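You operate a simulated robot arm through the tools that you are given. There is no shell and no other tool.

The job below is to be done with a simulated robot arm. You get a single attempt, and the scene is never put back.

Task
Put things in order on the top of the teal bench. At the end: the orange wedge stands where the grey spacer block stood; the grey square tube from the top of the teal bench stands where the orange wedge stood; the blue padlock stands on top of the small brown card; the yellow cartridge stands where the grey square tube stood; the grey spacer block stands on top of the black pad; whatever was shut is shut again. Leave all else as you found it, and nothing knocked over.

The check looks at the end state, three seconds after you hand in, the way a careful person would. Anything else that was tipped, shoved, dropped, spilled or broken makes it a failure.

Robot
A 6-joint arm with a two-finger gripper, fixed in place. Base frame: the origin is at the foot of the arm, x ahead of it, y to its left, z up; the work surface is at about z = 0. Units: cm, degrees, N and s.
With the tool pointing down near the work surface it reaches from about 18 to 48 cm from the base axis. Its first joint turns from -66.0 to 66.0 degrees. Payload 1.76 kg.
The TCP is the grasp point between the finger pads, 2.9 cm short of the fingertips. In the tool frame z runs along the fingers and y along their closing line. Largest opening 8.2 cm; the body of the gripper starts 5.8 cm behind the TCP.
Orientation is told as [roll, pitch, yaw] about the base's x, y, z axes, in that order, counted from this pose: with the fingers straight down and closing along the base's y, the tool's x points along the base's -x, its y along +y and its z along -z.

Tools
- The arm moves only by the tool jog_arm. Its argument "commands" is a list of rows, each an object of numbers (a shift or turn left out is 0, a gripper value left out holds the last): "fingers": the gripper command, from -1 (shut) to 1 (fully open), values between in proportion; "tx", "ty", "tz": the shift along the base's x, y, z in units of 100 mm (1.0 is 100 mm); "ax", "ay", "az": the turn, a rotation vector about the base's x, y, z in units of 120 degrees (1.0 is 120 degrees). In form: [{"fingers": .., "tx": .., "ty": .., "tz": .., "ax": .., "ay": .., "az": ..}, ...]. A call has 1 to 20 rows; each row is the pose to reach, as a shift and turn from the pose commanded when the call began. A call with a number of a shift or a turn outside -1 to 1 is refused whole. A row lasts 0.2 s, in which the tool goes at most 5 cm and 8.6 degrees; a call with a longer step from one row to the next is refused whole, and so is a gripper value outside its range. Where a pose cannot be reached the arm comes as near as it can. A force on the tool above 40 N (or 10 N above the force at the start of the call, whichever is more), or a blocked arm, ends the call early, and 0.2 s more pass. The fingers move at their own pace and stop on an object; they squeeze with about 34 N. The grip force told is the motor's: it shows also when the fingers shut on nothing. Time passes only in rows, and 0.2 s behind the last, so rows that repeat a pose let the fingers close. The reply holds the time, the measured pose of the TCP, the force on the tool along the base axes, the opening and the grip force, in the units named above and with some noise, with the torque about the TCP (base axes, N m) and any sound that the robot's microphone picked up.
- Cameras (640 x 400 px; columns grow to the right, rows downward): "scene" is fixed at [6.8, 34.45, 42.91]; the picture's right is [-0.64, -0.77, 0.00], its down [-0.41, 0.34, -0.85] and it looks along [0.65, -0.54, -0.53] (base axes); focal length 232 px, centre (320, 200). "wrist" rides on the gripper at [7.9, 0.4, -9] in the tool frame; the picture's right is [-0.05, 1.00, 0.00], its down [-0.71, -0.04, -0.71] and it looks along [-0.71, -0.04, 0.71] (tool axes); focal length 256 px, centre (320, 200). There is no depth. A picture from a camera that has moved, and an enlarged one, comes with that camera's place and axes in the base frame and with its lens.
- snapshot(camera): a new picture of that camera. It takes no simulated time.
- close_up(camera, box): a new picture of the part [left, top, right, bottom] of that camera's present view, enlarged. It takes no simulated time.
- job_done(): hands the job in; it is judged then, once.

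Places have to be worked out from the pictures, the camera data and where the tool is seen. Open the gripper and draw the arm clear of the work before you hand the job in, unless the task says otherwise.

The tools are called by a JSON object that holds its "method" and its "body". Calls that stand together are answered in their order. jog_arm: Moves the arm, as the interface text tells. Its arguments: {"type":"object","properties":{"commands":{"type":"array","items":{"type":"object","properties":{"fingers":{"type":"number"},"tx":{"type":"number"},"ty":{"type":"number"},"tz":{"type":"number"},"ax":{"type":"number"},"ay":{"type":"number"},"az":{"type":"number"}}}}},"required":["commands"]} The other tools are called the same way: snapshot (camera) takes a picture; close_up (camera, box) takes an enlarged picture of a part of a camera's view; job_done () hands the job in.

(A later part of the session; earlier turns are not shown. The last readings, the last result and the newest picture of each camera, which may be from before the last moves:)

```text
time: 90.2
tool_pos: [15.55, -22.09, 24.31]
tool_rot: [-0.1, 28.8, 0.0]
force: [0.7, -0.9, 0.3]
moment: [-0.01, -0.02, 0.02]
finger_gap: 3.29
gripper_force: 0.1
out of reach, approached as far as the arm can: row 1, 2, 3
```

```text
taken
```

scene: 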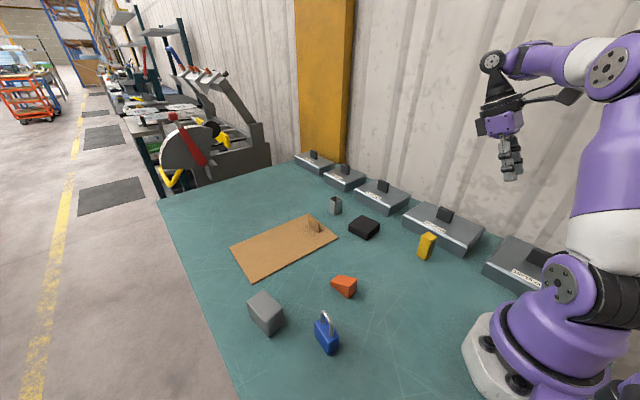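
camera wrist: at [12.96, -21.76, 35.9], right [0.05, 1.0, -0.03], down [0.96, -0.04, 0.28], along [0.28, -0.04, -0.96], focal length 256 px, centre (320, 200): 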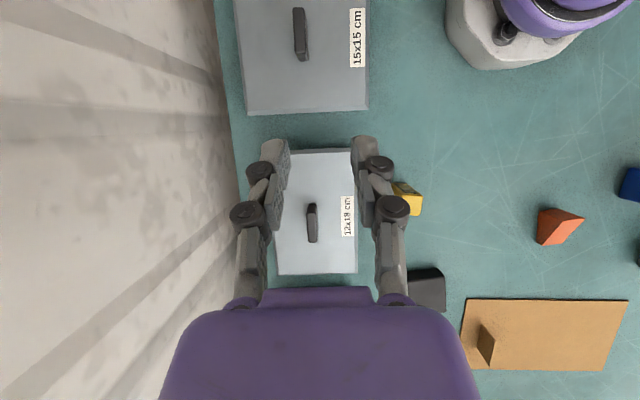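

The sideways tilt works, and the 15x15 tab reads about x 2–6, y -24.2. I move closer over it.

{"method": "jog_arm", "body": {"commands": [{"tx": -0.12, "ty": -0.03, "tz": -0.1}, {"tx": -0.25, "ty": -0.06, "tz": -0.2}, {"tx": -0.4, "ty": -0.1, "tz": -0.3}, {"tx": -0.55, "ty": -0.14, "tz": -0.4}, {"tx": -0.7, "ty": -0.18, "tz": -0.5}, {"tx": -0.85, "ty": -0.2, "tz": -0.6}, {"tx": -0.95, "ty": -0.2, "tz": -0.75}, {"tx": -0.95, "ty": -0.2, "tz": -0.85}, {"tx": -0.95, "ty": -0.2, "tz": -0.95}, {"tx": -0.95, "ty": -0.2, "tz": -0.95}]}}

{"method": "snapshot", "body": {"camera": "wrist"}}

{"method": "close_up", "body": {"camera": "scene", "box": [460, 160, 640, 300]}}

```text
time: 92.4
tool_pos: [10.72, -26.46, 21.63]
tool_rot: [0.2, 28.8, 0.0]
force: [-0.5, 0.3, 0.3]
moment: [0.0, 0.01, -0.02]
finger_gap: 3.29
gripper_force: 0.1
out of reach, approached as far as the arm can: row 3, 4, 5, 6, 7, 8, 9, 10
```

```text
taken
camera wrist: at [8.2, -26.2, 33.27], right [0.05, 1.0, -0.02], down [0.96, -0.04, 0.28], along [0.28, -0.04, -0.96], focal length 256 px, centre (320, 200)
```

wrist: 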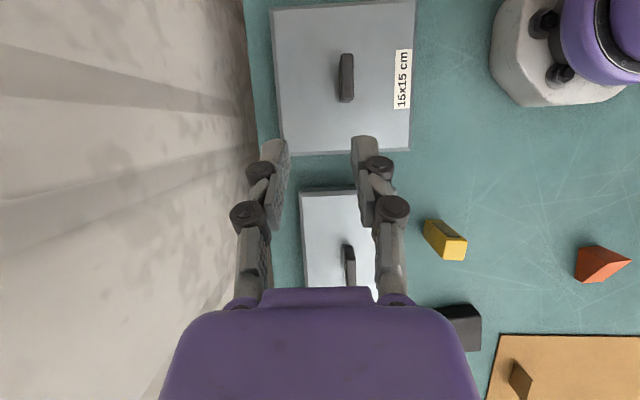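

```text
2.86 times, centred on (550, 230) of scene
camera zoom: at [6.8, 34.45, 42.91], right [-0.64, -0.77, 0.0], down [-0.41, 0.34, -0.85], along [0.65, -0.54, -0.53], focal length 664 px, centre (-337, 114)
```

zoom: 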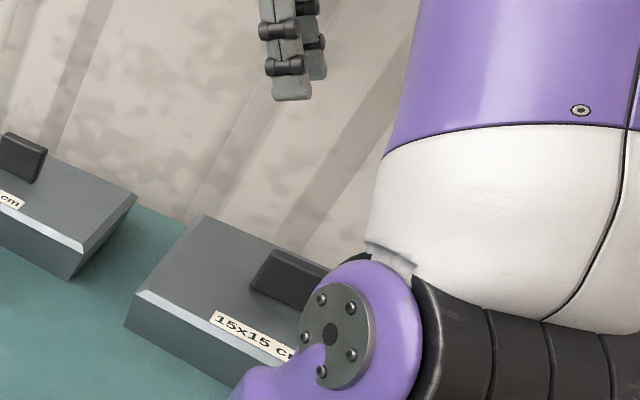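

The arm stops short here, so this hood would need a steeper tilt. Before trying that, I check the sheet itself at high zoom for a thin card lying on it, since that would be camouflaged.

{"method": "close_up", "body": {"camera": "scene", "box": [225, 230, 305, 285]}}

{"method": "close_up", "body": {"camera": "scene", "box": [270, 205, 345, 260]}}

{"method": "close_up", "body": {"camera": "scene", "box": [240, 280, 300, 340]}}

{"method": "close_up", "body": {"camera": "scene", "box": [305, 300, 350, 360]}}

```text
7.27 times, centred on (265, 258) of scene
camera zoom: at [6.8, 34.45, 42.91], right [-0.64, -0.77, 0.0], down [-0.41, 0.34, -0.85], along [0.65, -0.54, -0.53], focal length 1689 px, centre (720, -218)
```

zoom: 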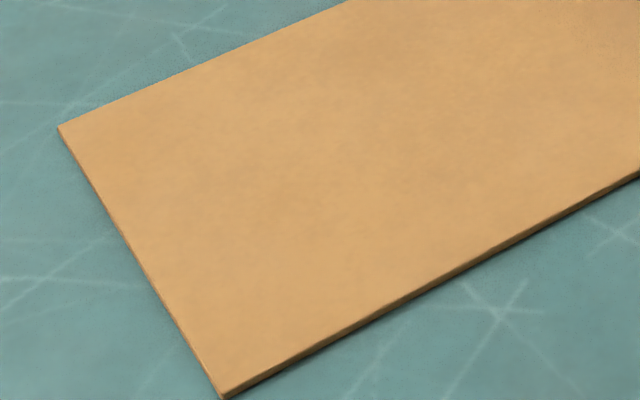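

```text
7.27 times, centred on (308, 232) of scene
camera zoom: at [6.8, 34.45, 42.91], right [-0.64, -0.77, 0.0], down [-0.41, 0.34, -0.85], along [0.65, -0.54, -0.53], focal length 1689 px, centre (411, -36)
```

zoom: 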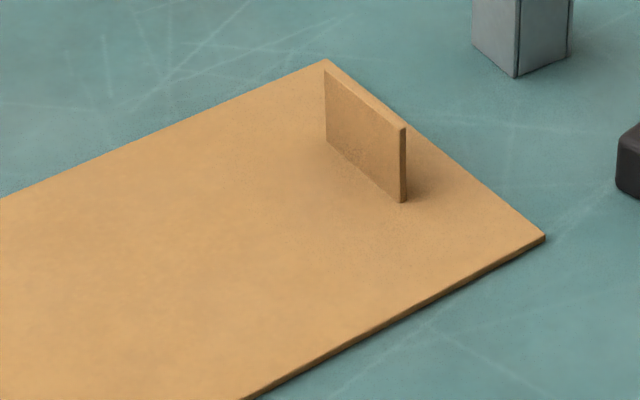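

```text
6.67 times, centred on (270, 310) of scene
camera zoom: at [6.8, 34.45, 42.91], right [-0.64, -0.77, 0.0], down [-0.41, 0.34, -0.85], along [0.65, -0.54, -0.53], focal length 1548 px, centre (653, -533)
```

zoom: 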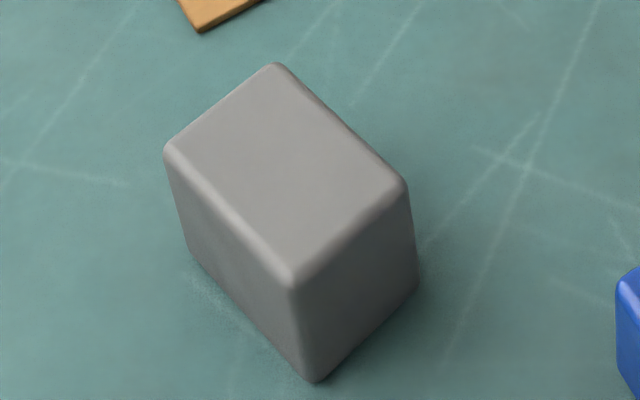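

```text
6.67 times, centred on (328, 330) of scene
camera zoom: at [6.8, 34.45, 42.91], right [-0.64, -0.77, 0.0], down [-0.41, 0.34, -0.85], along [0.65, -0.54, -0.53], focal length 1548 px, centre (270, -667)
```

zoom: 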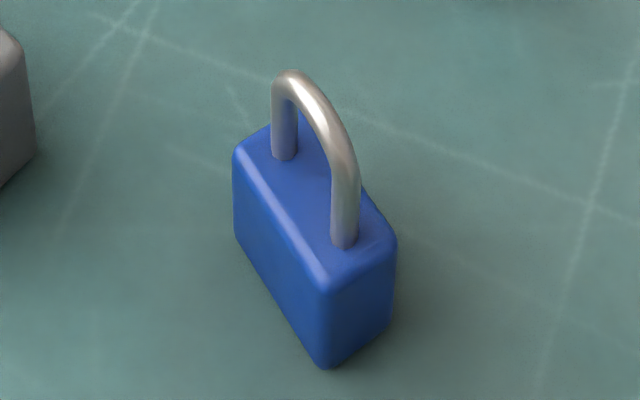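

The sheet has nothing lying on it, and the block and padlock stand directly on the bench. I test whether lowering from here brings the arm nearer to the 15x15 tab.

{"method": "jog_arm", "body": {"commands": [{"tx": 0.1, "ty": 0.15, "tz": -0.1}, {"tx": 0.1, "ty": 0.25, "tz": -0.25}, {"tx": 0.1, "ty": 0.25, "tz": -0.4}, {"tx": 0.05, "ty": 0.25, "tz": -0.5}, {"tx": 0.0, "ty": 0.25, "tz": -0.6}, {"tx": 0.0, "ty": 0.25, "tz": -0.6}]}}

{"method": "snapshot", "body": {"camera": "scene"}}

```text
time: 93.8
tool_pos: [13.55, -25.41, 20.05]
tool_rot: [0.0, 28.7, 0.0]
force: [-0.2, -0.1, -0.2]
moment: [0.01, 0.01, -0.02]
finger_gap: 3.29
gripper_force: 0.1
out of reach, approached as far as the arm can: row 1, 2, 3, 4, 5, 6
```

```text
taken
```

scene: 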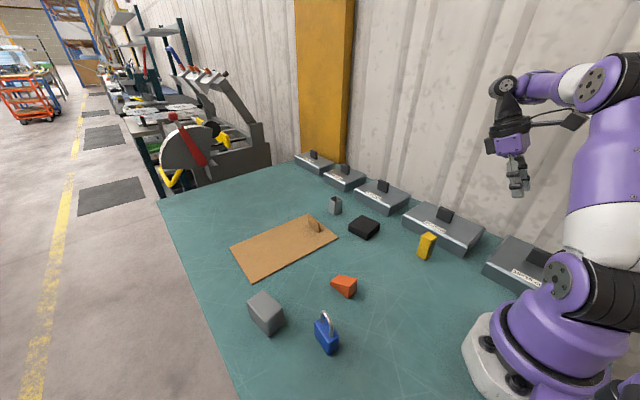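

The arm cannot fold in far enough for the 15x15 hood, so I leave it. "The top of the bench" may hint at other parts of the bench, such as a drawer, so I go and look over its open edges with the wrist camera.

{"method": "jog_arm", "body": {"commands": [{"ay": -0.07, "tx": 0.1, "ty": 0.1}, {"ay": -0.14, "tx": 0.3, "ty": 0.2}, {"ay": -0.21, "tx": 0.5, "ty": 0.3}, {"ay": -0.24, "tx": 0.7, "ty": 0.4, "tz": 0.1}, {"ay": -0.24, "tx": 0.9, "ty": 0.6, "tz": 0.2}, {"ay": -0.24, "tx": 1.0, "ty": 0.8, "tz": 0.3}, {"ay": -0.24, "tx": 1.0, "ty": 1.0, "tz": 0.4}, {"ay": -0.24, "tx": 1.0, "ty": 1.0, "tz": 0.4}]}}

{"method": "jog_arm", "body": {"commands": [{"az": 0.07, "ty": 0.1}, {"az": 0.14, "ty": 0.2}, {"az": 0.21, "ty": 0.3}, {"az": 0.28, "ty": 0.4}, {"az": 0.35, "ty": 0.5}, {"az": 0.42, "ty": 0.6}, {"az": 0.49, "ty": 0.7}, {"az": 0.56, "ty": 0.8}, {"az": 0.63, "ty": 0.9}, {"az": 0.7, "ty": 1.0}, {"az": 0.75, "ty": 1.0}, {"az": 0.75, "ty": 1.0}]}}

{"method": "jog_arm", "body": {"commands": [{"ty": 0.2}, {"ty": 0.4}, {"ty": 0.6}, {"ty": 0.8}, {"ty": 1.0}, {"ty": 1.0}]}}

{"method": "snapshot", "body": {"camera": "wrist"}}

```text
time: 95.6
tool_pos: [23.89, -15.52, 25.75]
tool_rot: [0.1, 0.1, -0.1]
force: [1.0, -0.2, 0.7]
moment: [-0.01, -0.01, 0.01]
finger_gap: 3.27
gripper_force: 0.2
out of reach, approached as far as the arm can: row 1, 2, 3, 4, 5, 6, 7, 8
```

```text
time: 98.2
tool_pos: [23.95, -5.52, 26.63]
tool_rot: [0.0, -0.1, 90.1]
force: [-0.2, 0.7, -0.5]
moment: [0.0, 0.02, 0.01]
finger_gap: 3.27
gripper_force: 0.0
out of reach, approached as far as the arm can: row 1, 2, 3, 4, 5, 6, 7, 8, 9, 10, 11, 12
```

```text
time: 99.6
tool_pos: [24.2, 6.36, 25.43]
tool_rot: [0.9, -2.3, 90.0]
force: [0.2, -0.2, 0.1]
moment: [0.01, 0.02, 0.04]
finger_gap: 3.31
gripper_force: 0.0
out of reach, approached as far as the arm can: row 1, 2, 3, 4, 5, 6
```

```text
taken
camera wrist: at [24.02, -1.92, 34.16], right [-1.0, 0.05, 0.02], down [0.05, 0.68, 0.73], along [0.02, 0.73, -0.68], focal length 256 px, centre (320, 200)
```

wrist: 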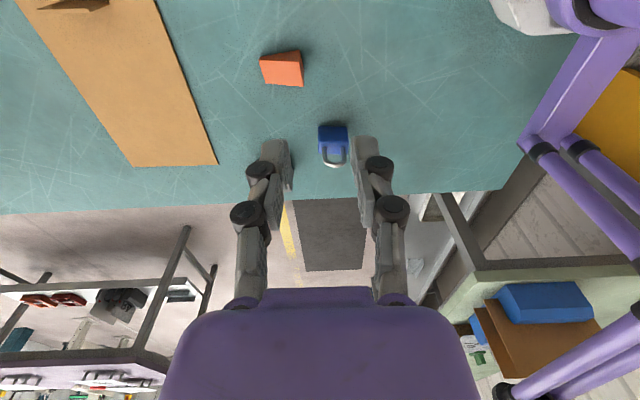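

Nothing card-like shows at the bench's open edges. I zoom into the far end of the bench and the strips beside the hoods in the fixed camera, in case the card lies there.

{"method": "close_up", "body": {"camera": "scene", "box": [150, 140, 330, 260]}}

{"method": "close_up", "body": {"camera": "scene", "box": [420, 240, 600, 400]}}

{"method": "close_up", "body": {"camera": "scene", "box": [220, 300, 420, 400]}}

{"method": "close_up", "body": {"camera": "wrist", "box": [400, 180, 640, 400]}}

```text
3.33 times, centred on (240, 200) of scene
camera zoom: at [6.8, 34.45, 42.91], right [-0.64, -0.77, 0.0], down [-0.41, 0.34, -0.85], along [0.65, -0.54, -0.53], focal length 774 px, centre (587, 200)
```

zoom: 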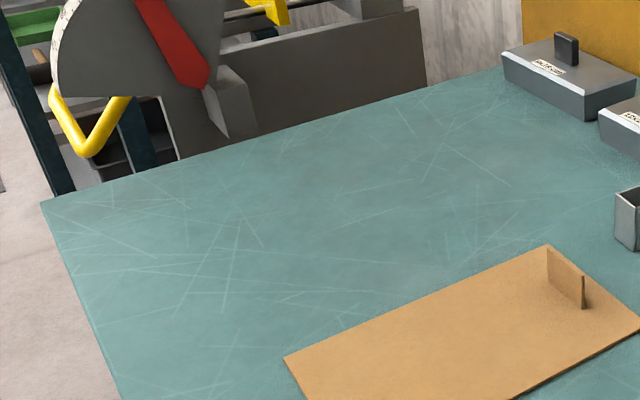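

```text
2.50 times, centred on (510, 320) of scene
camera zoom: at [6.8, 34.45, 42.91], right [-0.64, -0.77, 0.0], down [-0.41, 0.34, -0.85], along [0.65, -0.54, -0.53], focal length 580 px, centre (-155, -100)
```

zoom: 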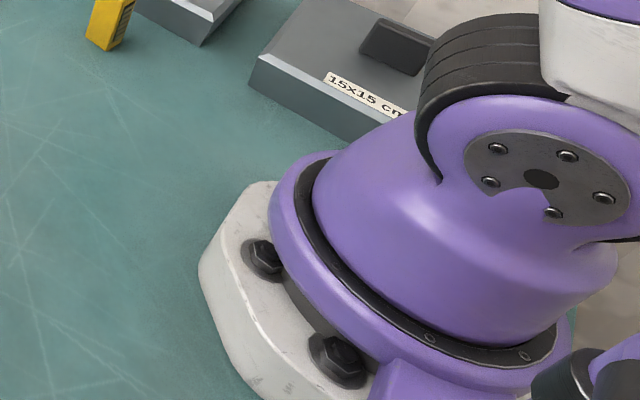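

```text
3.20 times, centred on (320, 350) of scene
camera zoom: at [6.8, 34.45, 42.91], right [-0.64, -0.77, 0.0], down [-0.41, 0.34, -0.85], along [0.65, -0.54, -0.53], focal length 743 px, centre (320, -280)
```

zoom: 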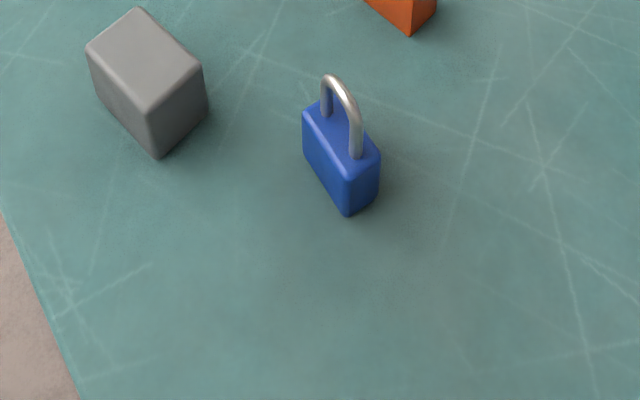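

```text
1.82 times, centred on (520, 290) of wrist
camera zoom: at [24.02, -1.92, 34.16], right [-1.0, 0.05, 0.02], down [0.05, 0.68, 0.73], along [0.02, 0.73, -0.68], focal length 465 px, centre (-44, 36)
```

zoom: 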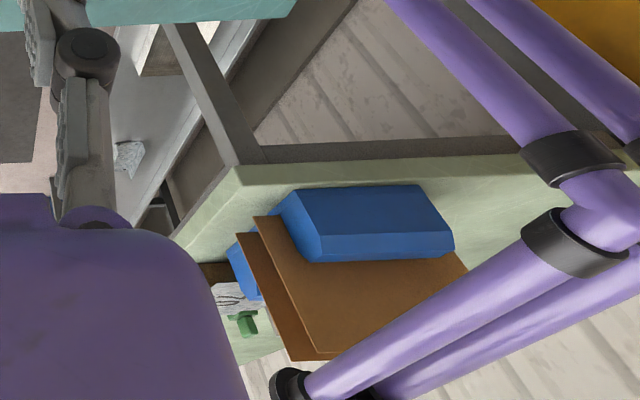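

By elimination the card must be covered by something I have not noticed, possibly a flush panel in the bench. I return to yaw 0 and take a straight-down view again to search the surface for seams.

{"method": "jog_arm", "body": {"commands": [{"az": -0.07, "tx": 0.05}, {"az": -0.14, "tx": 0.1}, {"az": -0.21, "tx": 0.15}, {"az": -0.28, "tx": 0.2}, {"az": -0.35, "tx": 0.25}, {"az": -0.42, "tx": 0.3}, {"az": -0.49, "tx": 0.35}, {"az": -0.56, "tx": 0.4}, {"az": -0.63, "tx": 0.45}, {"az": -0.7, "tx": 0.5, "tz": -0.1}, {"az": -0.75, "tx": 0.5, "tz": -0.2}, {"az": -0.75, "tx": 0.5, "tz": -0.3}, {"az": -0.75, "tx": 0.5, "tz": -0.4}]}}

{"method": "jog_arm", "body": {"commands": [{"ay": 0.07}, {"ay": 0.14, "tx": -0.1}, {"ay": 0.21, "tx": -0.2}, {"ay": 0.28, "tx": -0.3}, {"ay": 0.35, "tx": -0.4}, {"ay": 0.42, "tx": -0.4}, {"ay": 0.42, "tx": -0.4}]}}

{"method": "snapshot", "body": {"camera": "wrist"}}

```text
time: 102.4
tool_pos: [28.54, 4.73, 20.16]
tool_rot: [-0.1, -0.1, -0.2]
force: [0.1, 0.5, 0.0]
moment: [-0.02, 0.03, 0.0]
finger_gap: 3.25
gripper_force: 0.1
```

```text
time: 104.0
tool_pos: [22.75, 4.16, 17.8]
tool_rot: [-0.2, 50.2, 0.0]
force: [-0.6, 0.2, 0.5]
moment: [-0.02, 0.03, 0.0]
finger_gap: 3.27
gripper_force: 0.1
out of reach, approached as far as the arm can: row 2, 3, 6, 7
```

```text
taken
camera wrist: at [24.76, 4.53, 29.72], right [0.03, 1.0, -0.04], down [0.99, -0.04, -0.09], along [-0.09, -0.04, -0.99], focal length 256 px, centre (320, 200)
```

wrist: 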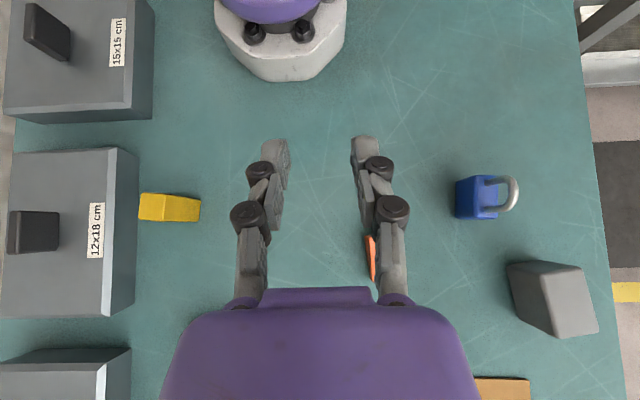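

I zoom into this overhead picture in parts to look for seams or small flat things.

{"method": "close_up", "body": {"camera": "wrist", "box": [330, 0, 630, 200]}}

{"method": "close_up", "body": {"camera": "wrist", "box": [390, 170, 630, 330]}}

{"method": "close_up", "body": {"camera": "wrist", "box": [0, 0, 260, 170]}}

{"method": "close_up", "body": {"camera": "wrist", "box": [0, 130, 240, 290]}}

```text
2.00 times, centred on (480, 100) of wrist
camera zoom: at [24.76, 4.53, 29.72], right [0.03, 1.0, -0.04], down [0.99, -0.04, -0.09], along [-0.09, -0.04, -0.99], focal length 512 px, centre (0, 400)
```

zoom: 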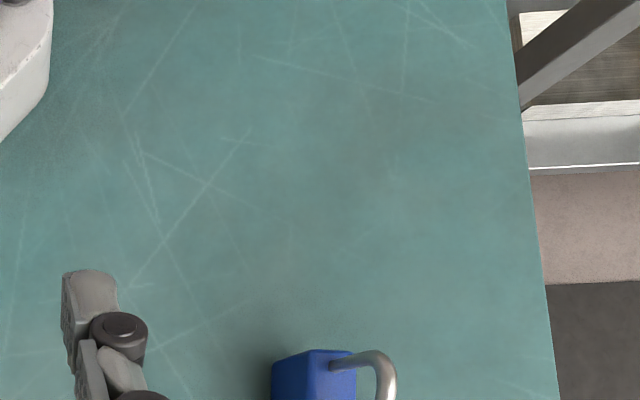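

```text
2.50 times, centred on (510, 250) of wrist
camera zoom: at [24.76, 4.53, 29.72], right [0.03, 1.0, -0.04], down [0.99, -0.04, -0.09], along [-0.09, -0.04, -0.99], focal length 640 px, centre (-155, 75)
```

zoom: 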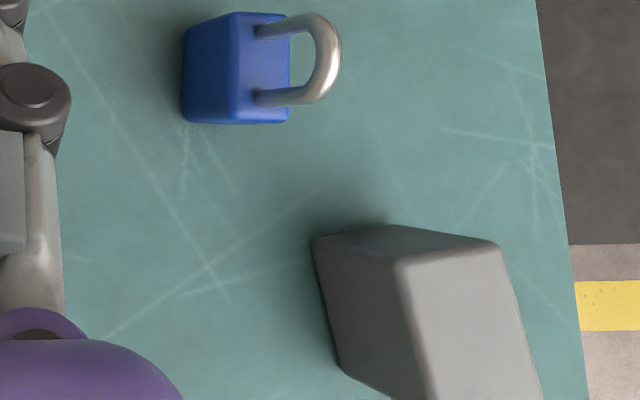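

```text
2.35 times, centred on (130, 85) of wrist
camera zoom: at [24.76, 4.53, 29.72], right [0.03, 1.0, -0.04], down [0.99, -0.04, -0.09], along [-0.09, -0.04, -0.99], focal length 602 px, centre (767, 471)
```

zoom: 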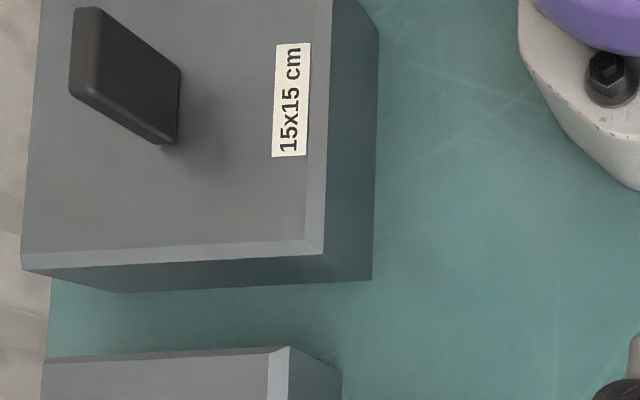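

```text
2.50 times, centred on (120, 210) of wrist
camera zoom: at [24.76, 4.53, 29.72], right [0.03, 1.0, -0.04], down [0.99, -0.04, -0.09], along [-0.09, -0.04, -0.99], focal length 640 px, centre (820, 175)
```

zoom: 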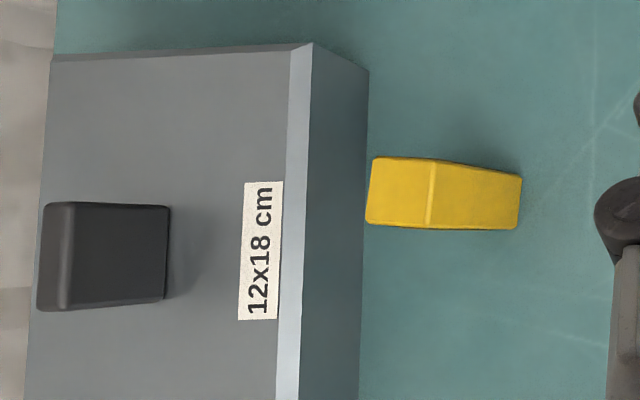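

No seams or flat pieces show anywhere. I go on with the regular moves, which may also reveal something underneath: first the grey block to the black pad, so I straighten the tool and go over the block.

{"method": "jog_arm", "body": {"commands": [{"ay": -0.07, "tx": 0.1, "ty": 0.1}, {"ay": -0.14, "tx": 0.2, "ty": 0.2}, {"ay": -0.21, "tx": 0.3, "ty": 0.4}, {"ay": -0.28, "tx": 0.4, "ty": 0.6}, {"ay": -0.35, "tx": 0.5, "ty": 0.8}, {"ay": -0.418, "tx": 0.6, "ty": 1.0}, {"ay": -0.418, "tx": 0.7, "ty": 1.0}, {"ay": -0.418, "tx": 0.7, "ty": 1.0}]}}

{"method": "jog_arm", "body": {"commands": [{"tx": 0.05, "ty": 0.2, "fingers": 0.6}, {"tx": 0.1, "ty": 0.4}, {"tx": 0.1, "ty": 0.6}, {"tx": 0.1, "ty": 0.8}, {"tx": 0.1, "ty": 1.0}, {"tx": 0.1, "ty": 1.0, "tz": -0.1}]}}

{"method": "snapshot", "body": {"camera": "wrist"}}

```text
time: 105.8
tool_pos: [32.55, 14.11, 21.24]
tool_rot: [-3.4, 0.4, 0.1]
force: [0.3, 0.1, 0.0]
moment: [0.0, 0.04, 0.01]
finger_gap: 3.25
gripper_force: 0.1
out of reach, approached as far as the arm can: row 4, 5, 6, 7, 8
```

```text
time: 107.2
tool_pos: [30.89, 24.51, 17.19]
tool_rot: [-0.2, 0.3, 0.0]
force: [0.0, -0.1, 0.2]
moment: [-0.02, 0.0, -0.01]
finger_gap: 6.57
gripper_force: 0.0
out of reach, approached as far as the arm can: row 1, 2, 3, 4, 6
```

```text
taken
camera wrist: at [23.11, 24.81, 26.21], right [0.05, 1.0, 0.0], down [0.71, -0.04, 0.7], along [0.7, -0.04, -0.71], focal length 256 px, centre (320, 200)
```

wrist: 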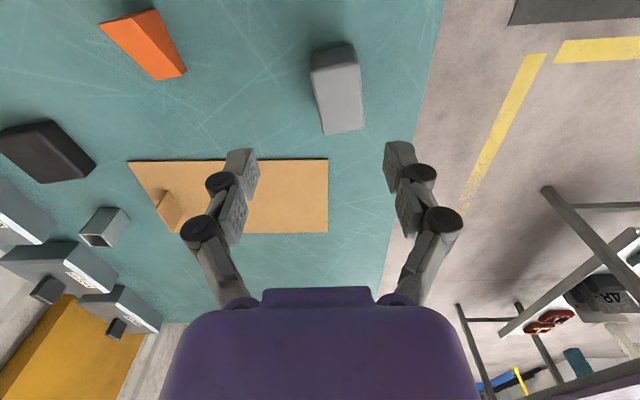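

The block is between the fingers ahead. I zoom in to measure its position and heading.

{"method": "close_up", "body": {"camera": "wrist", "box": [260, 20, 420, 150]}}

```text
3.08 times, centred on (340, 85) of wrist
camera zoom: at [23.11, 24.81, 26.21], right [0.05, 1.0, 0.0], down [0.71, -0.04, 0.7], along [0.7, -0.04, -0.71], focal length 788 px, centre (258, 554)
```

zoom: 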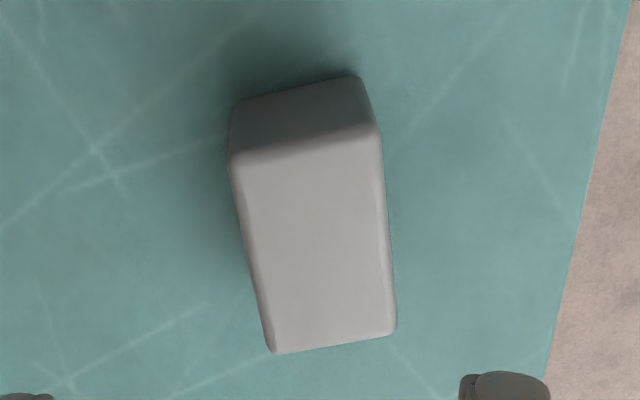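

The block measures about 5.7 x 3.9 x 4.9 cm, centre (32.5, 26.0), turned about +7°. I align with it and descend to grip height.

{"method": "jog_arm", "body": {"commands": [{"tx": 0.08, "ty": 0.08, "az": 0.03, "tz": -0.15}, {"tx": 0.16, "ty": 0.15, "az": 0.057, "tz": -0.3}, {"tx": 0.16, "ty": 0.15, "az": 0.057, "tz": -0.45}, {"tx": 0.16, "ty": 0.15, "az": 0.057, "tz": -0.6}, {"tx": 0.16, "ty": 0.15, "az": 0.057, "tz": -0.75}, {"tx": 0.16, "ty": 0.15, "az": 0.057, "tz": -0.75}]}}

{"method": "snapshot", "body": {"camera": "wrist"}}

{"method": "close_up", "body": {"camera": "scene", "box": [200, 220, 340, 360]}}

```text
time: 108.6
tool_pos: [33.68, 26.77, 9.92]
tool_rot: [-0.1, 0.2, 6.8]
force: [-0.3, 0.8, 0.0]
moment: [0.01, 0.01, 0.01]
finger_gap: 6.55
gripper_force: 0.0
out of reach, approached as far as the arm can: row 3, 4, 5, 6
```

```text
taken
camera wrist: at [25.82, 26.07, 18.93], right [-0.07, 1.0, 0.0], down [0.71, 0.05, 0.7], along [0.7, 0.04, -0.71], focal length 256 px, centre (320, 200)
```

wrist: 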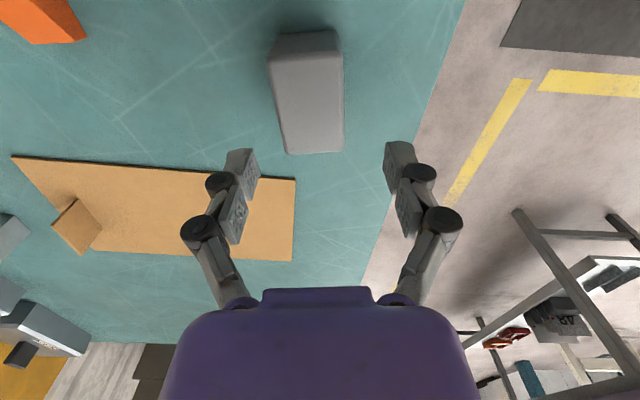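

```text
2.86 times, centred on (270, 290) of scene
camera zoom: at [6.8, 34.45, 42.91], right [-0.64, -0.77, 0.0], down [-0.41, 0.34, -0.85], along [0.65, -0.54, -0.53], focal length 664 px, centre (463, -57)
```

zoom: 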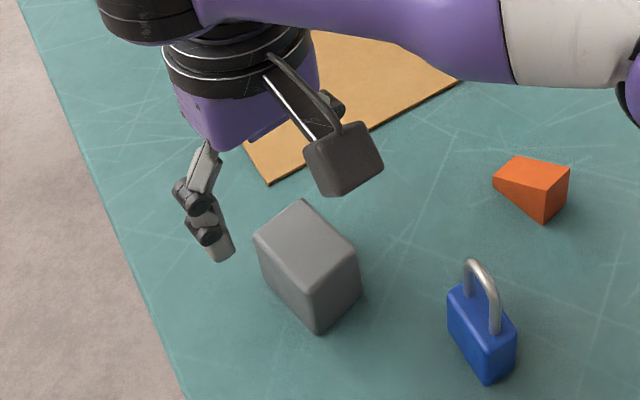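

The reported position (33.7, 26.8) is off from the commanded (32.5, 26.0), and the arm says it is at a limit. I try a small correction to see how it behaves.

{"method": "jog_arm", "body": {"commands": [{"tx": -0.06, "ty": -0.04}, {"tx": -0.118, "ty": -0.077}, {"tx": -0.118, "ty": -0.077}]}}

{"method": "snapshot", "body": {"camera": "scene"}}

```text
time: 109.4
tool_pos: [33.53, 26.65, 10.09]
tool_rot: [-0.1, 0.3, 6.9]
force: [-0.2, -0.1, 0.2]
moment: [-0.02, -0.03, -0.01]
finger_gap: 6.59
gripper_force: 0.1
out of reach, approached as far as the arm can: row 1, 2, 3
```

```text
taken
```

scene: 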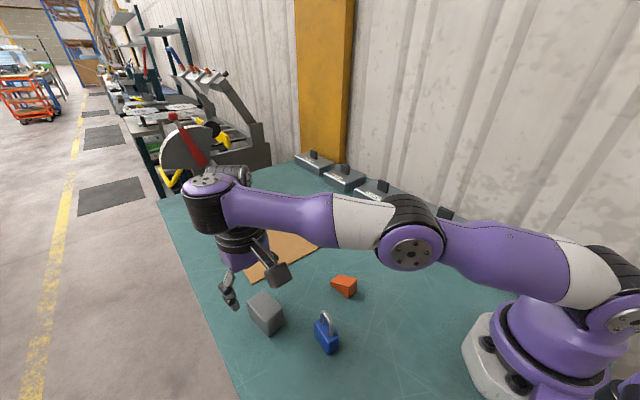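

The arm looks nearly straightened in an odd posture here, so I back off to the middle of the workspace, higher up, to see whether it recovers its usual posture.

{"method": "jog_arm", "body": {"commands": [{"tz": 0.2}, {"tz": 0.4, "ty": -0.1}, {"tz": 0.6, "ty": -0.3, "az": -0.03}, {"tz": 0.7, "ty": -0.5, "az": -0.057}, {"tz": 0.8, "ty": -0.7, "az": -0.057}, {"tz": 0.9, "ty": -0.9, "az": -0.057}, {"tz": 1.0, "ty": -1.0, "az": -0.057}, {"tz": 1.0, "ty": -1.0, "az": -0.057}]}}

{"method": "jog_arm", "body": {"commands": [{"ty": -0.2}, {"ty": -0.4}, {"ty": -0.6}, {"ty": -0.8}, {"ty": -1.0}, {"ty": -1.0, "tz": 0.2}, {"ty": -1.0, "tz": 0.4}, {"ty": -1.0, "tz": 0.4}]}}

{"method": "snapshot", "body": {"camera": "scene"}}

```text
time: 111.2
tool_pos: [33.5, 16.86, 20.32]
tool_rot: [-0.1, 0.2, -0.1]
force: [0.4, 0.6, 0.6]
moment: [0.0, -0.02, 0.02]
finger_gap: 6.56
gripper_force: 0.1
```

```text
time: 113.0
tool_pos: [33.57, 6.71, 24.29]
tool_rot: [-0.2, 0.3, 0.0]
force: [0.0, -0.9, -0.3]
moment: [0.03, -0.01, -0.01]
finger_gap: 6.57
gripper_force: 0.0
out of reach, approached as far as the arm can: row 2, 3, 4, 5, 7
```

```text
taken
```

scene: 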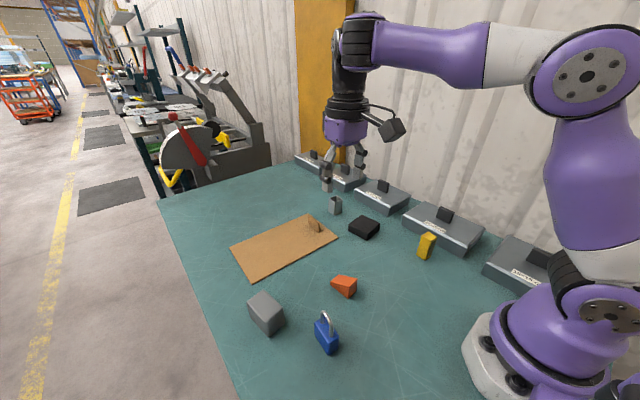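

The arm has its normal elbow-up posture again; the earlier large steps seem to have led it into a bad posture. I approach the block again in smaller steps and check the posture.

{"method": "jog_arm", "body": {"commands": [{"ty": 0.08, "tz": -0.05}, {"ty": 0.16, "tz": -0.1}, {"ty": 0.24, "tz": -0.15}, {"ty": 0.32, "tz": -0.2}, {"ty": 0.4, "tz": -0.25}, {"ty": 0.48, "tz": -0.3}, {"ty": 0.56, "tz": -0.35}, {"ty": 0.64, "tz": -0.4}, {"ty": 0.72, "tz": -0.45}, {"ty": 0.8, "tz": -0.5}, {"ty": 0.88, "tz": -0.55}, {"ty": 0.95, "tz": -0.6}, {"ty": 0.95, "tz": -0.6}]}}

{"method": "snapshot", "body": {"camera": "scene"}}

```text
time: 115.8
tool_pos: [34.9, 15.53, 19.0]
tool_rot: [-2.4, 0.4, 0.0]
force: [-0.1, 0.1, 0.3]
moment: [0.02, -0.02, 0.03]
finger_gap: 6.58
gripper_force: 0.0
out of reach, approached as far as the arm can: row 7, 8, 9, 10, 11, 12, 13
```

```text
taken
```

scene: 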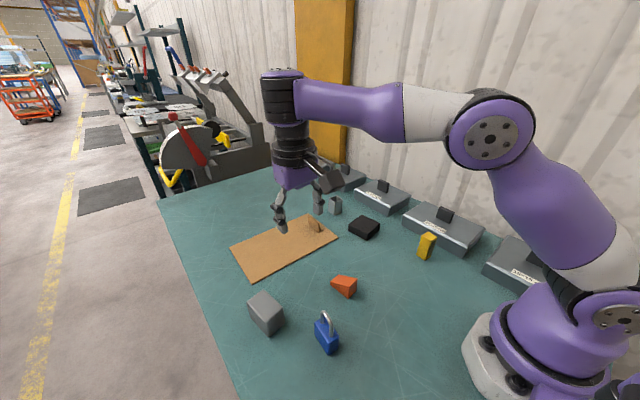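

The arm is again blocked a little short, as if a wrist joint is at its limit after the earlier contortions. I zoom in on the wrist to see which way it is bent.

{"method": "close_up", "body": {"camera": "scene", "box": [220, 50, 560, 240]}}

```text
1.88 times, centred on (390, 145) of scene
camera zoom: at [6.8, 34.45, 42.91], right [-0.64, -0.77, 0.0], down [-0.41, 0.34, -0.85], along [0.65, -0.54, -0.53], focal length 437 px, centre (188, 304)
```

zoom: 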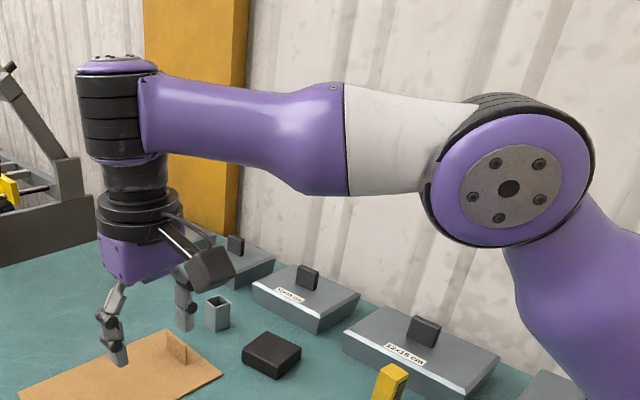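

The wrist has rolled over into an unusual posture (vertical wrist joint), which explains the limits. I go back near the middle and tilt the tool outwards, to coax the wrist back to its normal posture.

{"method": "jog_arm", "body": {"commands": [{"ty": -0.1, "tz": 0.02}, {"ty": -0.2, "tz": 0.04}, {"ty": -0.3, "tz": 0.06}, {"ty": -0.4, "tz": 0.06}, {"ty": -0.5, "tz": 0.06}, {"ty": -0.6, "tz": 0.06}, {"ty": -0.7, "tz": 0.06}, {"ty": -0.8, "tz": 0.06}, {"ty": -0.9, "tz": 0.06}, {"ty": -1.0, "tz": 0.06}, {"ty": -1.0, "tz": 0.06}]}}

{"method": "jog_arm", "body": {"commands": [{"ay": -0.04}, {"ay": -0.08}, {"ay": -0.12}, {"ay": -0.16}, {"ay": -0.2}, {"ay": -0.24}, {"ay": -0.28}, {"ay": -0.32}, {"ay": -0.32}]}}

{"method": "snapshot", "body": {"camera": "scene"}}

```text
time: 118.2
tool_pos: [35.55, 5.44, 20.89]
tool_rot: [-2.8, 1.1, 0.0]
force: [0.1, -0.5, 0.5]
moment: [0.04, -0.02, 0.02]
finger_gap: 6.54
gripper_force: 0.0
out of reach, approached as far as the arm can: row 1, 2, 3, 4, 5, 6, 7, 8, 9, 10
```

```text
time: 120.2
tool_pos: [46.84, 10.68, 28.4]
tool_rot: [-1.1, -36.1, -0.1]
force: [-0.3, -0.8, 0.9]
moment: [-0.01, 0.01, -0.01]
finger_gap: 6.55
gripper_force: 0.0
out of reach, approached as far as the arm can: row 1, 2, 3, 4, 5, 6, 7, 8, 9
```

```text
taken
```

scene: 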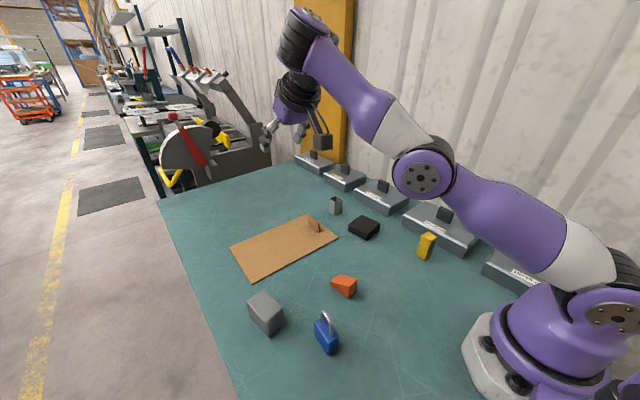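

The arm has drifted to (46.8, 10.7, 28.4) with a 36° tilt, and is still in the odd posture. I command it back towards the pose it started the job in, which it held in its normal posture.

{"method": "jog_arm", "body": {"commands": [{"ay": 0.03, "tx": -0.1, "ty": -0.05, "tz": 0.03}, {"ay": 0.06, "tx": -0.2, "ty": -0.1, "tz": 0.06}, {"ay": 0.09, "tx": -0.3, "ty": -0.15, "tz": 0.09}, {"ay": 0.12, "tx": -0.4, "ty": -0.2, "tz": 0.12}, {"ay": 0.15, "tx": -0.5, "ty": -0.25, "tz": 0.15}, {"ay": 0.18, "tx": -0.6, "ty": -0.3, "tz": 0.18}, {"ay": 0.21, "tx": -0.7, "ty": -0.35, "tz": 0.21}, {"ay": 0.24, "tx": -0.8, "ty": -0.4, "tz": 0.24}, {"ay": 0.27, "tx": -0.9, "ty": -0.45, "tz": 0.27}, {"ay": 0.3, "tx": -1.0, "ty": -0.5, "tz": 0.3}, {"ay": 0.3, "tx": -1.0, "ty": -0.55, "tz": 0.3}]}}

{"method": "snapshot", "body": {"camera": "scene"}}

```text
time: 122.6
tool_pos: [36.98, 4.84, 30.95]
tool_rot: [-0.1, -2.2, 0.0]
force: [0.1, -0.2, -0.1]
moment: [0.0, -0.03, -0.02]
finger_gap: 6.57
gripper_force: 0.0
out of reach, approached as far as the arm can: row 1, 5, 6, 7, 8
```

```text
taken
```

scene: 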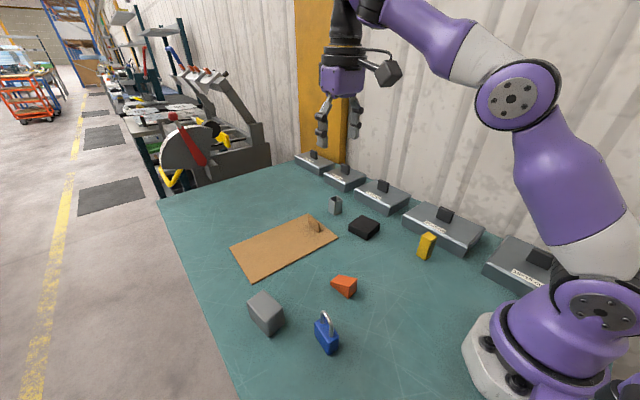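

That pose was reached properly. I continue to the starting pose and look at the wrist.

{"method": "jog_arm", "body": {"commands": [{"ay": 0.018, "tx": -0.08}, {"ay": 0.018, "tx": -0.16}, {"ay": 0.018, "tx": -0.24}, {"ay": 0.018, "tx": -0.32}, {"ay": 0.018, "tx": -0.4}, {"ay": 0.018, "tx": -0.48}, {"ay": 0.018, "tx": -0.56}, {"ay": 0.018, "tx": -0.64}, {"ay": 0.018, "tx": -0.72}, {"ay": 0.018, "tx": -0.8}, {"ay": 0.018, "tx": -0.8}]}}

{"method": "snapshot", "body": {"camera": "scene"}}

{"method": "jog_arm", "body": {"commands": [{"tz": -0.08}, {"tz": -0.16}, {"tz": -0.24}, {"tz": -0.32}, {"tz": -0.4}, {"tz": -0.48}, {"tz": -0.56}, {"tz": -0.64}, {"tz": -0.72}, {"tz": -0.8}, {"tz": -0.88}, {"tz": -0.95}, {"tz": -0.95}]}}

{"method": "snapshot", "body": {"camera": "scene"}}

```text
time: 125.0
tool_pos: [28.95, 4.85, 30.89]
tool_rot: [-0.1, -0.1, 0.0]
force: [-0.1, -0.2, -1.1]
moment: [0.03, 0.0, -0.01]
finger_gap: 6.57
gripper_force: 0.0
```

```text
taken
```

scene: 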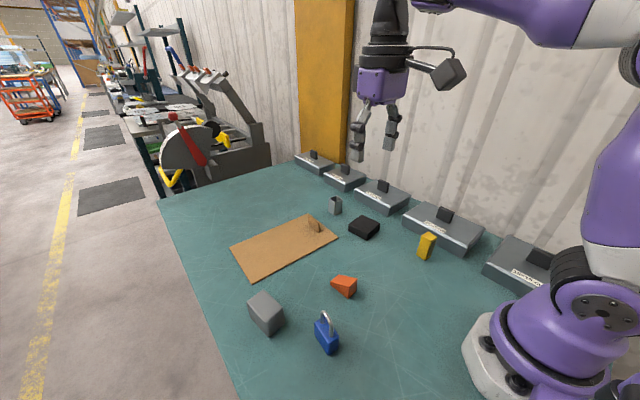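

```text
time: 127.8
tool_pos: [28.99, 4.91, 21.31]
tool_rot: [0.0, 0.0, -0.1]
force: [0.3, 0.7, 0.6]
moment: [-0.01, -0.02, -0.02]
finger_gap: 6.56
gripper_force: 0.0
```

```text
taken
```

scene: 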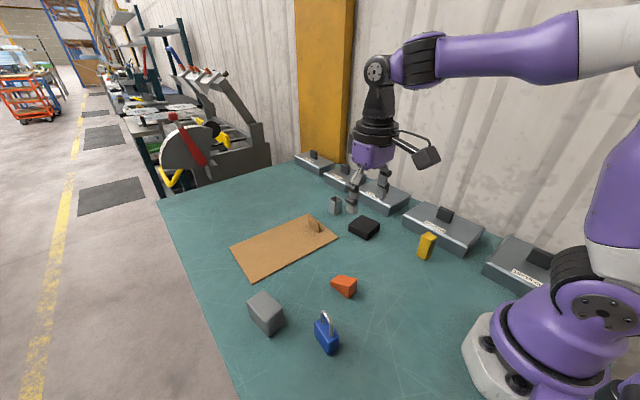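

The wrist is back to its normal posture. I now approach the block in 1 cm steps.

{"method": "jog_arm", "body": {"commands": [{"ty": 0.1, "tx": 0.03, "tz": -0.03}, {"ty": 0.2, "tx": 0.06, "tz": -0.06}, {"ty": 0.3, "tx": 0.09, "tz": -0.09}, {"ty": 0.4, "tx": 0.12, "tz": -0.12}, {"ty": 0.5, "tx": 0.15, "tz": -0.15}, {"ty": 0.6, "tx": 0.18, "tz": -0.18}, {"ty": 0.7, "tx": 0.21, "tz": -0.21}, {"ty": 0.8, "tx": 0.24, "tz": -0.24}, {"ty": 0.9, "tx": 0.27, "tz": -0.27}, {"ty": 1.0, "tx": 0.3, "tz": -0.3}, {"ty": 1.0, "tx": 0.3, "tz": -0.3}]}}

{"method": "jog_arm", "body": {"commands": [{"ty": 0.1, "az": 0.01}, {"ty": 0.2, "az": 0.02}, {"ty": 0.3, "az": 0.03}, {"ty": 0.4, "az": 0.04}, {"ty": 0.5, "az": 0.05}, {"ty": 0.6, "az": 0.057}, {"ty": 0.7, "az": 0.057}, {"ty": 0.8, "az": 0.057}, {"ty": 0.9, "az": 0.057}, {"ty": 1.0, "tx": 0.03, "az": 0.057}, {"ty": 1.0, "tx": 0.05, "az": 0.057}]}}

{"method": "snapshot", "body": {"camera": "scene"}}

{"method": "snapshot", "body": {"camera": "wrist"}}

```text
time: 130.2
tool_pos: [32.05, 14.85, 18.31]
tool_rot: [-0.1, -0.1, 0.1]
force: [-0.5, 0.4, -0.1]
moment: [0.01, 0.0, 0.0]
finger_gap: 6.53
gripper_force: 0.0
```

```text
time: 132.6
tool_pos: [32.5, 24.88, 18.31]
tool_rot: [-0.1, -0.1, 6.8]
force: [-0.3, 0.6, -0.4]
moment: [0.04, 0.04, -0.01]
finger_gap: 6.57
gripper_force: 0.0
```

```text
taken
```

scene: 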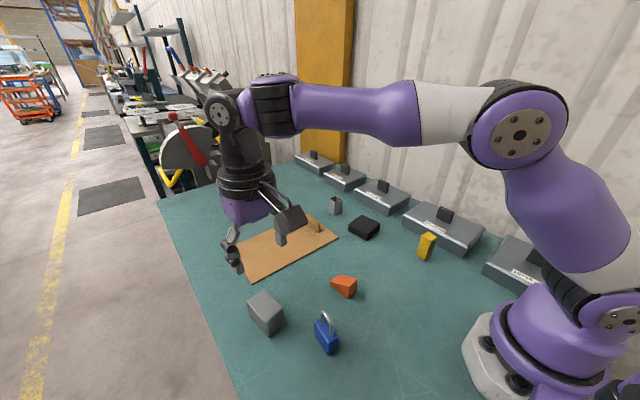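

```text
taken
camera wrist: at [24.66, 24.26, 27.28], right [-0.07, 1.0, 0.0], down [0.7, 0.05, 0.71], along [0.71, 0.05, -0.71], focal length 256 px, centre (320, 200)
```

wrist: 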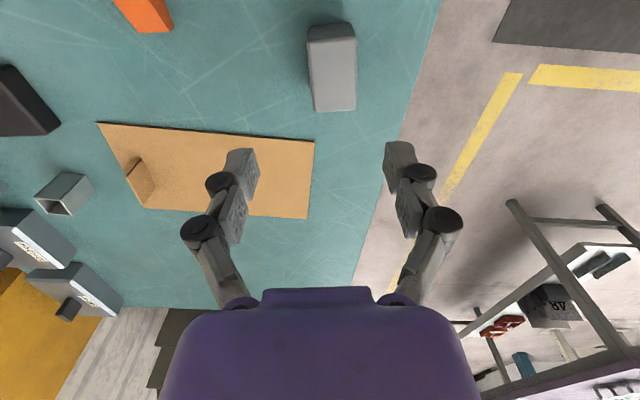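

No limits are flagged now. I centre over the block and check the alignment at closer range.

{"method": "jog_arm", "body": {"commands": [{"ty": 0.06, "tz": -0.1}, {"ty": 0.11, "tz": -0.2}, {"ty": 0.11, "tz": -0.3}, {"ty": 0.11, "tz": -0.4}, {"ty": 0.11, "tz": -0.5}, {"ty": 0.11, "tz": -0.6}, {"ty": 0.11, "tz": -0.6}]}}

{"method": "snapshot", "body": {"camera": "wrist"}}

```text
time: 134.2
tool_pos: [32.53, 26.01, 12.2]
tool_rot: [-0.1, -0.1, 6.8]
force: [0.7, 0.0, 0.7]
moment: [-0.01, 0.0, -0.02]
finger_gap: 6.57
gripper_force: 0.0
```

```text
taken
camera wrist: at [24.69, 25.33, 21.25], right [-0.07, 1.0, 0.0], down [0.7, 0.05, 0.71], along [0.71, 0.05, -0.71], focal length 256 px, centre (320, 200)
```

wrist: 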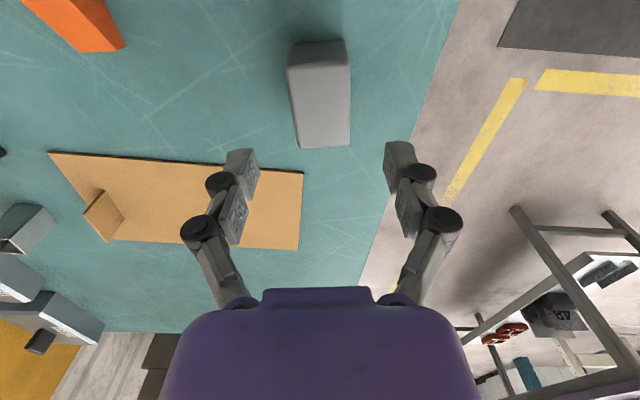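

The block is centred (about (32.4, 25.9)) and square to the fingers. I descend and grip it.

{"method": "jog_arm", "body": {"commands": [{"tz": -0.12}, {"tz": -0.24}, {"tz": -0.36}, {"tz": -0.48}, {"tz": -0.6}, {"tz": -0.72}, {"tz": -0.82}, {"tz": -0.88}, {"tz": -0.88}]}}

{"method": "jog_arm", "body": {"commands": [{"fingers": -1}, {"fingers": -1}, {"fingers": -1}]}}

{"method": "jog_arm", "body": {"commands": [{"tz": 0.05}, {"tz": 0.1}, {"tz": 0.2}, {"tz": 0.3}, {"tz": 0.4}, {"tz": 0.5}, {"tz": 0.6}, {"tz": 0.7}, {"tz": 0.8}, {"tz": 0.9}, {"tz": 0.9}]}}

{"method": "close_up", "body": {"camera": "scene", "box": [200, 220, 360, 360]}}

```text
time: 136.2
tool_pos: [32.54, 26.09, 3.46]
tool_rot: [-0.1, -0.1, 6.8]
force: [-0.2, -0.5, 0.3]
moment: [-0.01, -0.02, 0.01]
finger_gap: 6.58
gripper_force: 0.1
```

```text
time: 137.0
tool_pos: [32.57, 25.99, 3.58]
tool_rot: [0.0, -0.2, 6.8]
force: [0.7, -0.8, 17.1]
moment: [0.16, 0.01, 0.01]
finger_gap: 3.94
gripper_force: 33.8
```

```text
time: 139.4
tool_pos: [32.53, 25.97, 12.62]
tool_rot: [0.0, 0.0, 6.7]
force: [-0.8, -0.4, -1.5]
moment: [0.02, 0.01, 0.01]
finger_gap: 3.91
gripper_force: 34.5
```

```text
2.86 times, centred on (280, 290) of scene
camera zoom: at [6.8, 34.45, 42.91], right [-0.64, -0.77, 0.0], down [-0.41, 0.34, -0.85], along [0.65, -0.54, -0.53], focal length 664 px, centre (434, -57)
```

zoom: 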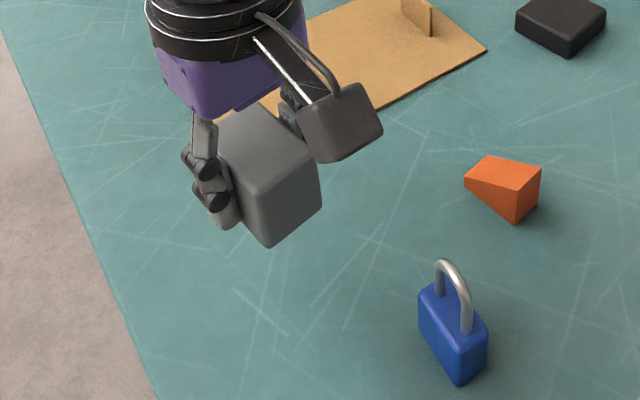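

The block is held (3.9 cm wide, about 1.5 N) and nothing was under it. The pad centre reads (38.5, -8.15), about 6.3 cm square and 2.1 cm high, so I carry the block across at z ≈ 12.6.

{"method": "jog_arm", "body": {"commands": [{"ty": -0.1}, {"ty": -0.2}, {"ty": -0.3, "tx": 0.03}, {"ty": -0.4, "tx": 0.06}, {"ty": -0.5, "tx": 0.08}, {"ty": -0.6, "tx": 0.1}, {"ty": -0.7, "tx": 0.12}, {"ty": -0.8, "tx": 0.14}, {"ty": -0.9, "tx": 0.16}, {"ty": -1.0, "tx": 0.18}, {"ty": -1.0, "tx": 0.18}]}}

{"method": "jog_arm", "body": {"commands": [{"ty": -0.1}, {"ty": -0.2}, {"ty": -0.3, "tx": 0.03}, {"ty": -0.4, "tx": 0.06}, {"ty": -0.5, "tx": 0.08}, {"ty": -0.6, "tx": 0.1}, {"ty": -0.7, "tx": 0.12}, {"ty": -0.8, "tx": 0.14}, {"ty": -0.9, "tx": 0.16}, {"ty": -1.0, "tx": 0.18}, {"ty": -1.0, "tx": 0.18}]}}

{"method": "jog_arm", "body": {"commands": [{"ty": -0.1}, {"ty": -0.2}, {"ty": -0.3, "tx": 0.03}, {"ty": -0.4, "tx": 0.06}, {"ty": -0.5, "tx": 0.08}, {"ty": -0.6, "tx": 0.1}, {"ty": -0.7, "tx": 0.12}, {"ty": -0.8, "tx": 0.14}, {"ty": -0.9, "tx": 0.16}, {"ty": -1.0, "tx": 0.18}, {"ty": -1.0, "tx": 0.18}]}}

{"method": "jog_arm", "body": {"commands": [{"ty": -0.1}, {"ty": -0.2}, {"ty": -0.3, "az": 0.01}, {"ty": -0.41, "tx": 0.05, "az": 0.018}, {"ty": -0.41, "tx": 0.05, "az": 0.018}]}}

{"method": "snapshot", "body": {"camera": "wrist"}}

{"method": "close_up", "body": {"camera": "scene", "box": [300, 140, 440, 250]}}

```text
time: 141.8
tool_pos: [34.19, 15.94, 12.53]
tool_rot: [0.0, -0.1, 6.8]
force: [0.5, 0.0, -0.8]
moment: [0.0, -0.01, 0.02]
finger_gap: 3.92
gripper_force: 34.3
```

```text
time: 144.2
tool_pos: [36.15, 5.8, 12.5]
tool_rot: [-0.1, -0.1, 6.8]
force: [0.4, 0.9, -0.4]
moment: [0.01, 0.03, -0.01]
finger_gap: 3.9
gripper_force: 34.1
```

```text
time: 146.6
tool_pos: [37.99, -3.99, 12.47]
tool_rot: [-0.1, -0.1, 6.9]
force: [0.2, 0.9, -1.4]
moment: [0.0, 0.0, -0.02]
finger_gap: 3.92
gripper_force: 34.2
```

```text
time: 147.8
tool_pos: [38.38, -8.07, 12.63]
tool_rot: [-0.1, 0.1, 9.0]
force: [0.6, -0.1, -0.2]
moment: [0.0, -0.01, -0.02]
finger_gap: 3.94
gripper_force: 34.1
```

```text
taken
camera wrist: at [30.64, -9.08, 21.49], right [-0.1, 0.99, 0.0], down [0.7, 0.07, 0.71], along [0.7, 0.07, -0.71], focal length 256 px, centre (320, 200)
```

wrist: 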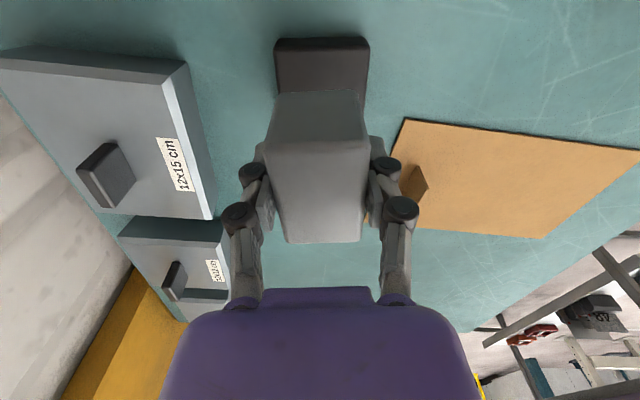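

```text
3.64 times, centred on (370, 195) of scene
camera zoom: at [6.8, 34.45, 42.91], right [-0.64, -0.77, 0.0], down [-0.41, 0.34, -0.85], along [0.65, -0.54, -0.53], focal length 844 px, centre (138, 218)
```

zoom: 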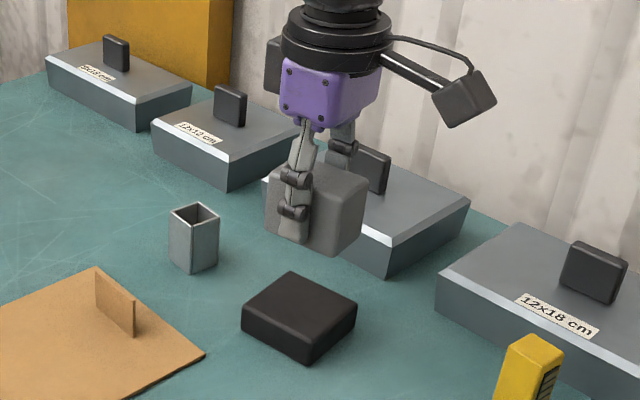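

The pad lies squarely under the block (near edge midpoint (35.4, -8.5), same heading). I lower until just above and then gently to contact.

{"method": "jog_arm", "body": {"commands": [{"tz": -0.1}, {"tz": -0.2}, {"tz": -0.3}, {"tz": -0.4}, {"tz": -0.5}, {"tz": -0.6}, {"tz": -0.64}, {"tz": -0.64}]}}

{"method": "close_up", "body": {"camera": "scene", "box": [300, 140, 440, 250]}}

```text
time: 149.6
tool_pos: [38.3, -8.16, 6.34]
tool_rot: [-0.1, -0.1, 9.0]
force: [-10.2, 3.6, 26.6]
moment: [0.11, 0.33, -0.01]
finger_gap: 3.93
gripper_force: 34.1
```

```text
3.64 times, centred on (370, 195) of scene
camera zoom: at [6.79, 34.45, 42.91], right [-0.64, -0.77, 0.0], down [-0.41, 0.34, -0.85], along [0.65, -0.54, -0.53], focal length 844 px, centre (138, 218)
```

zoom: 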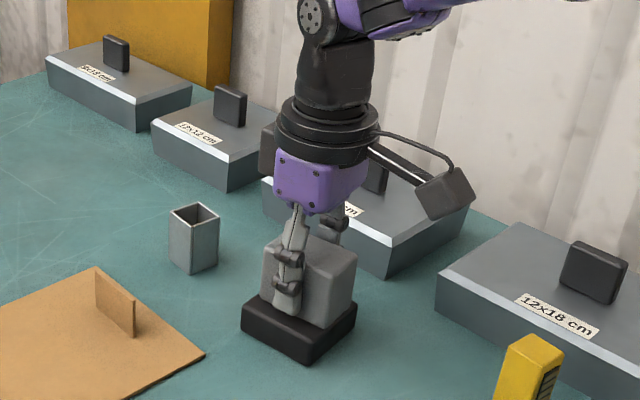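

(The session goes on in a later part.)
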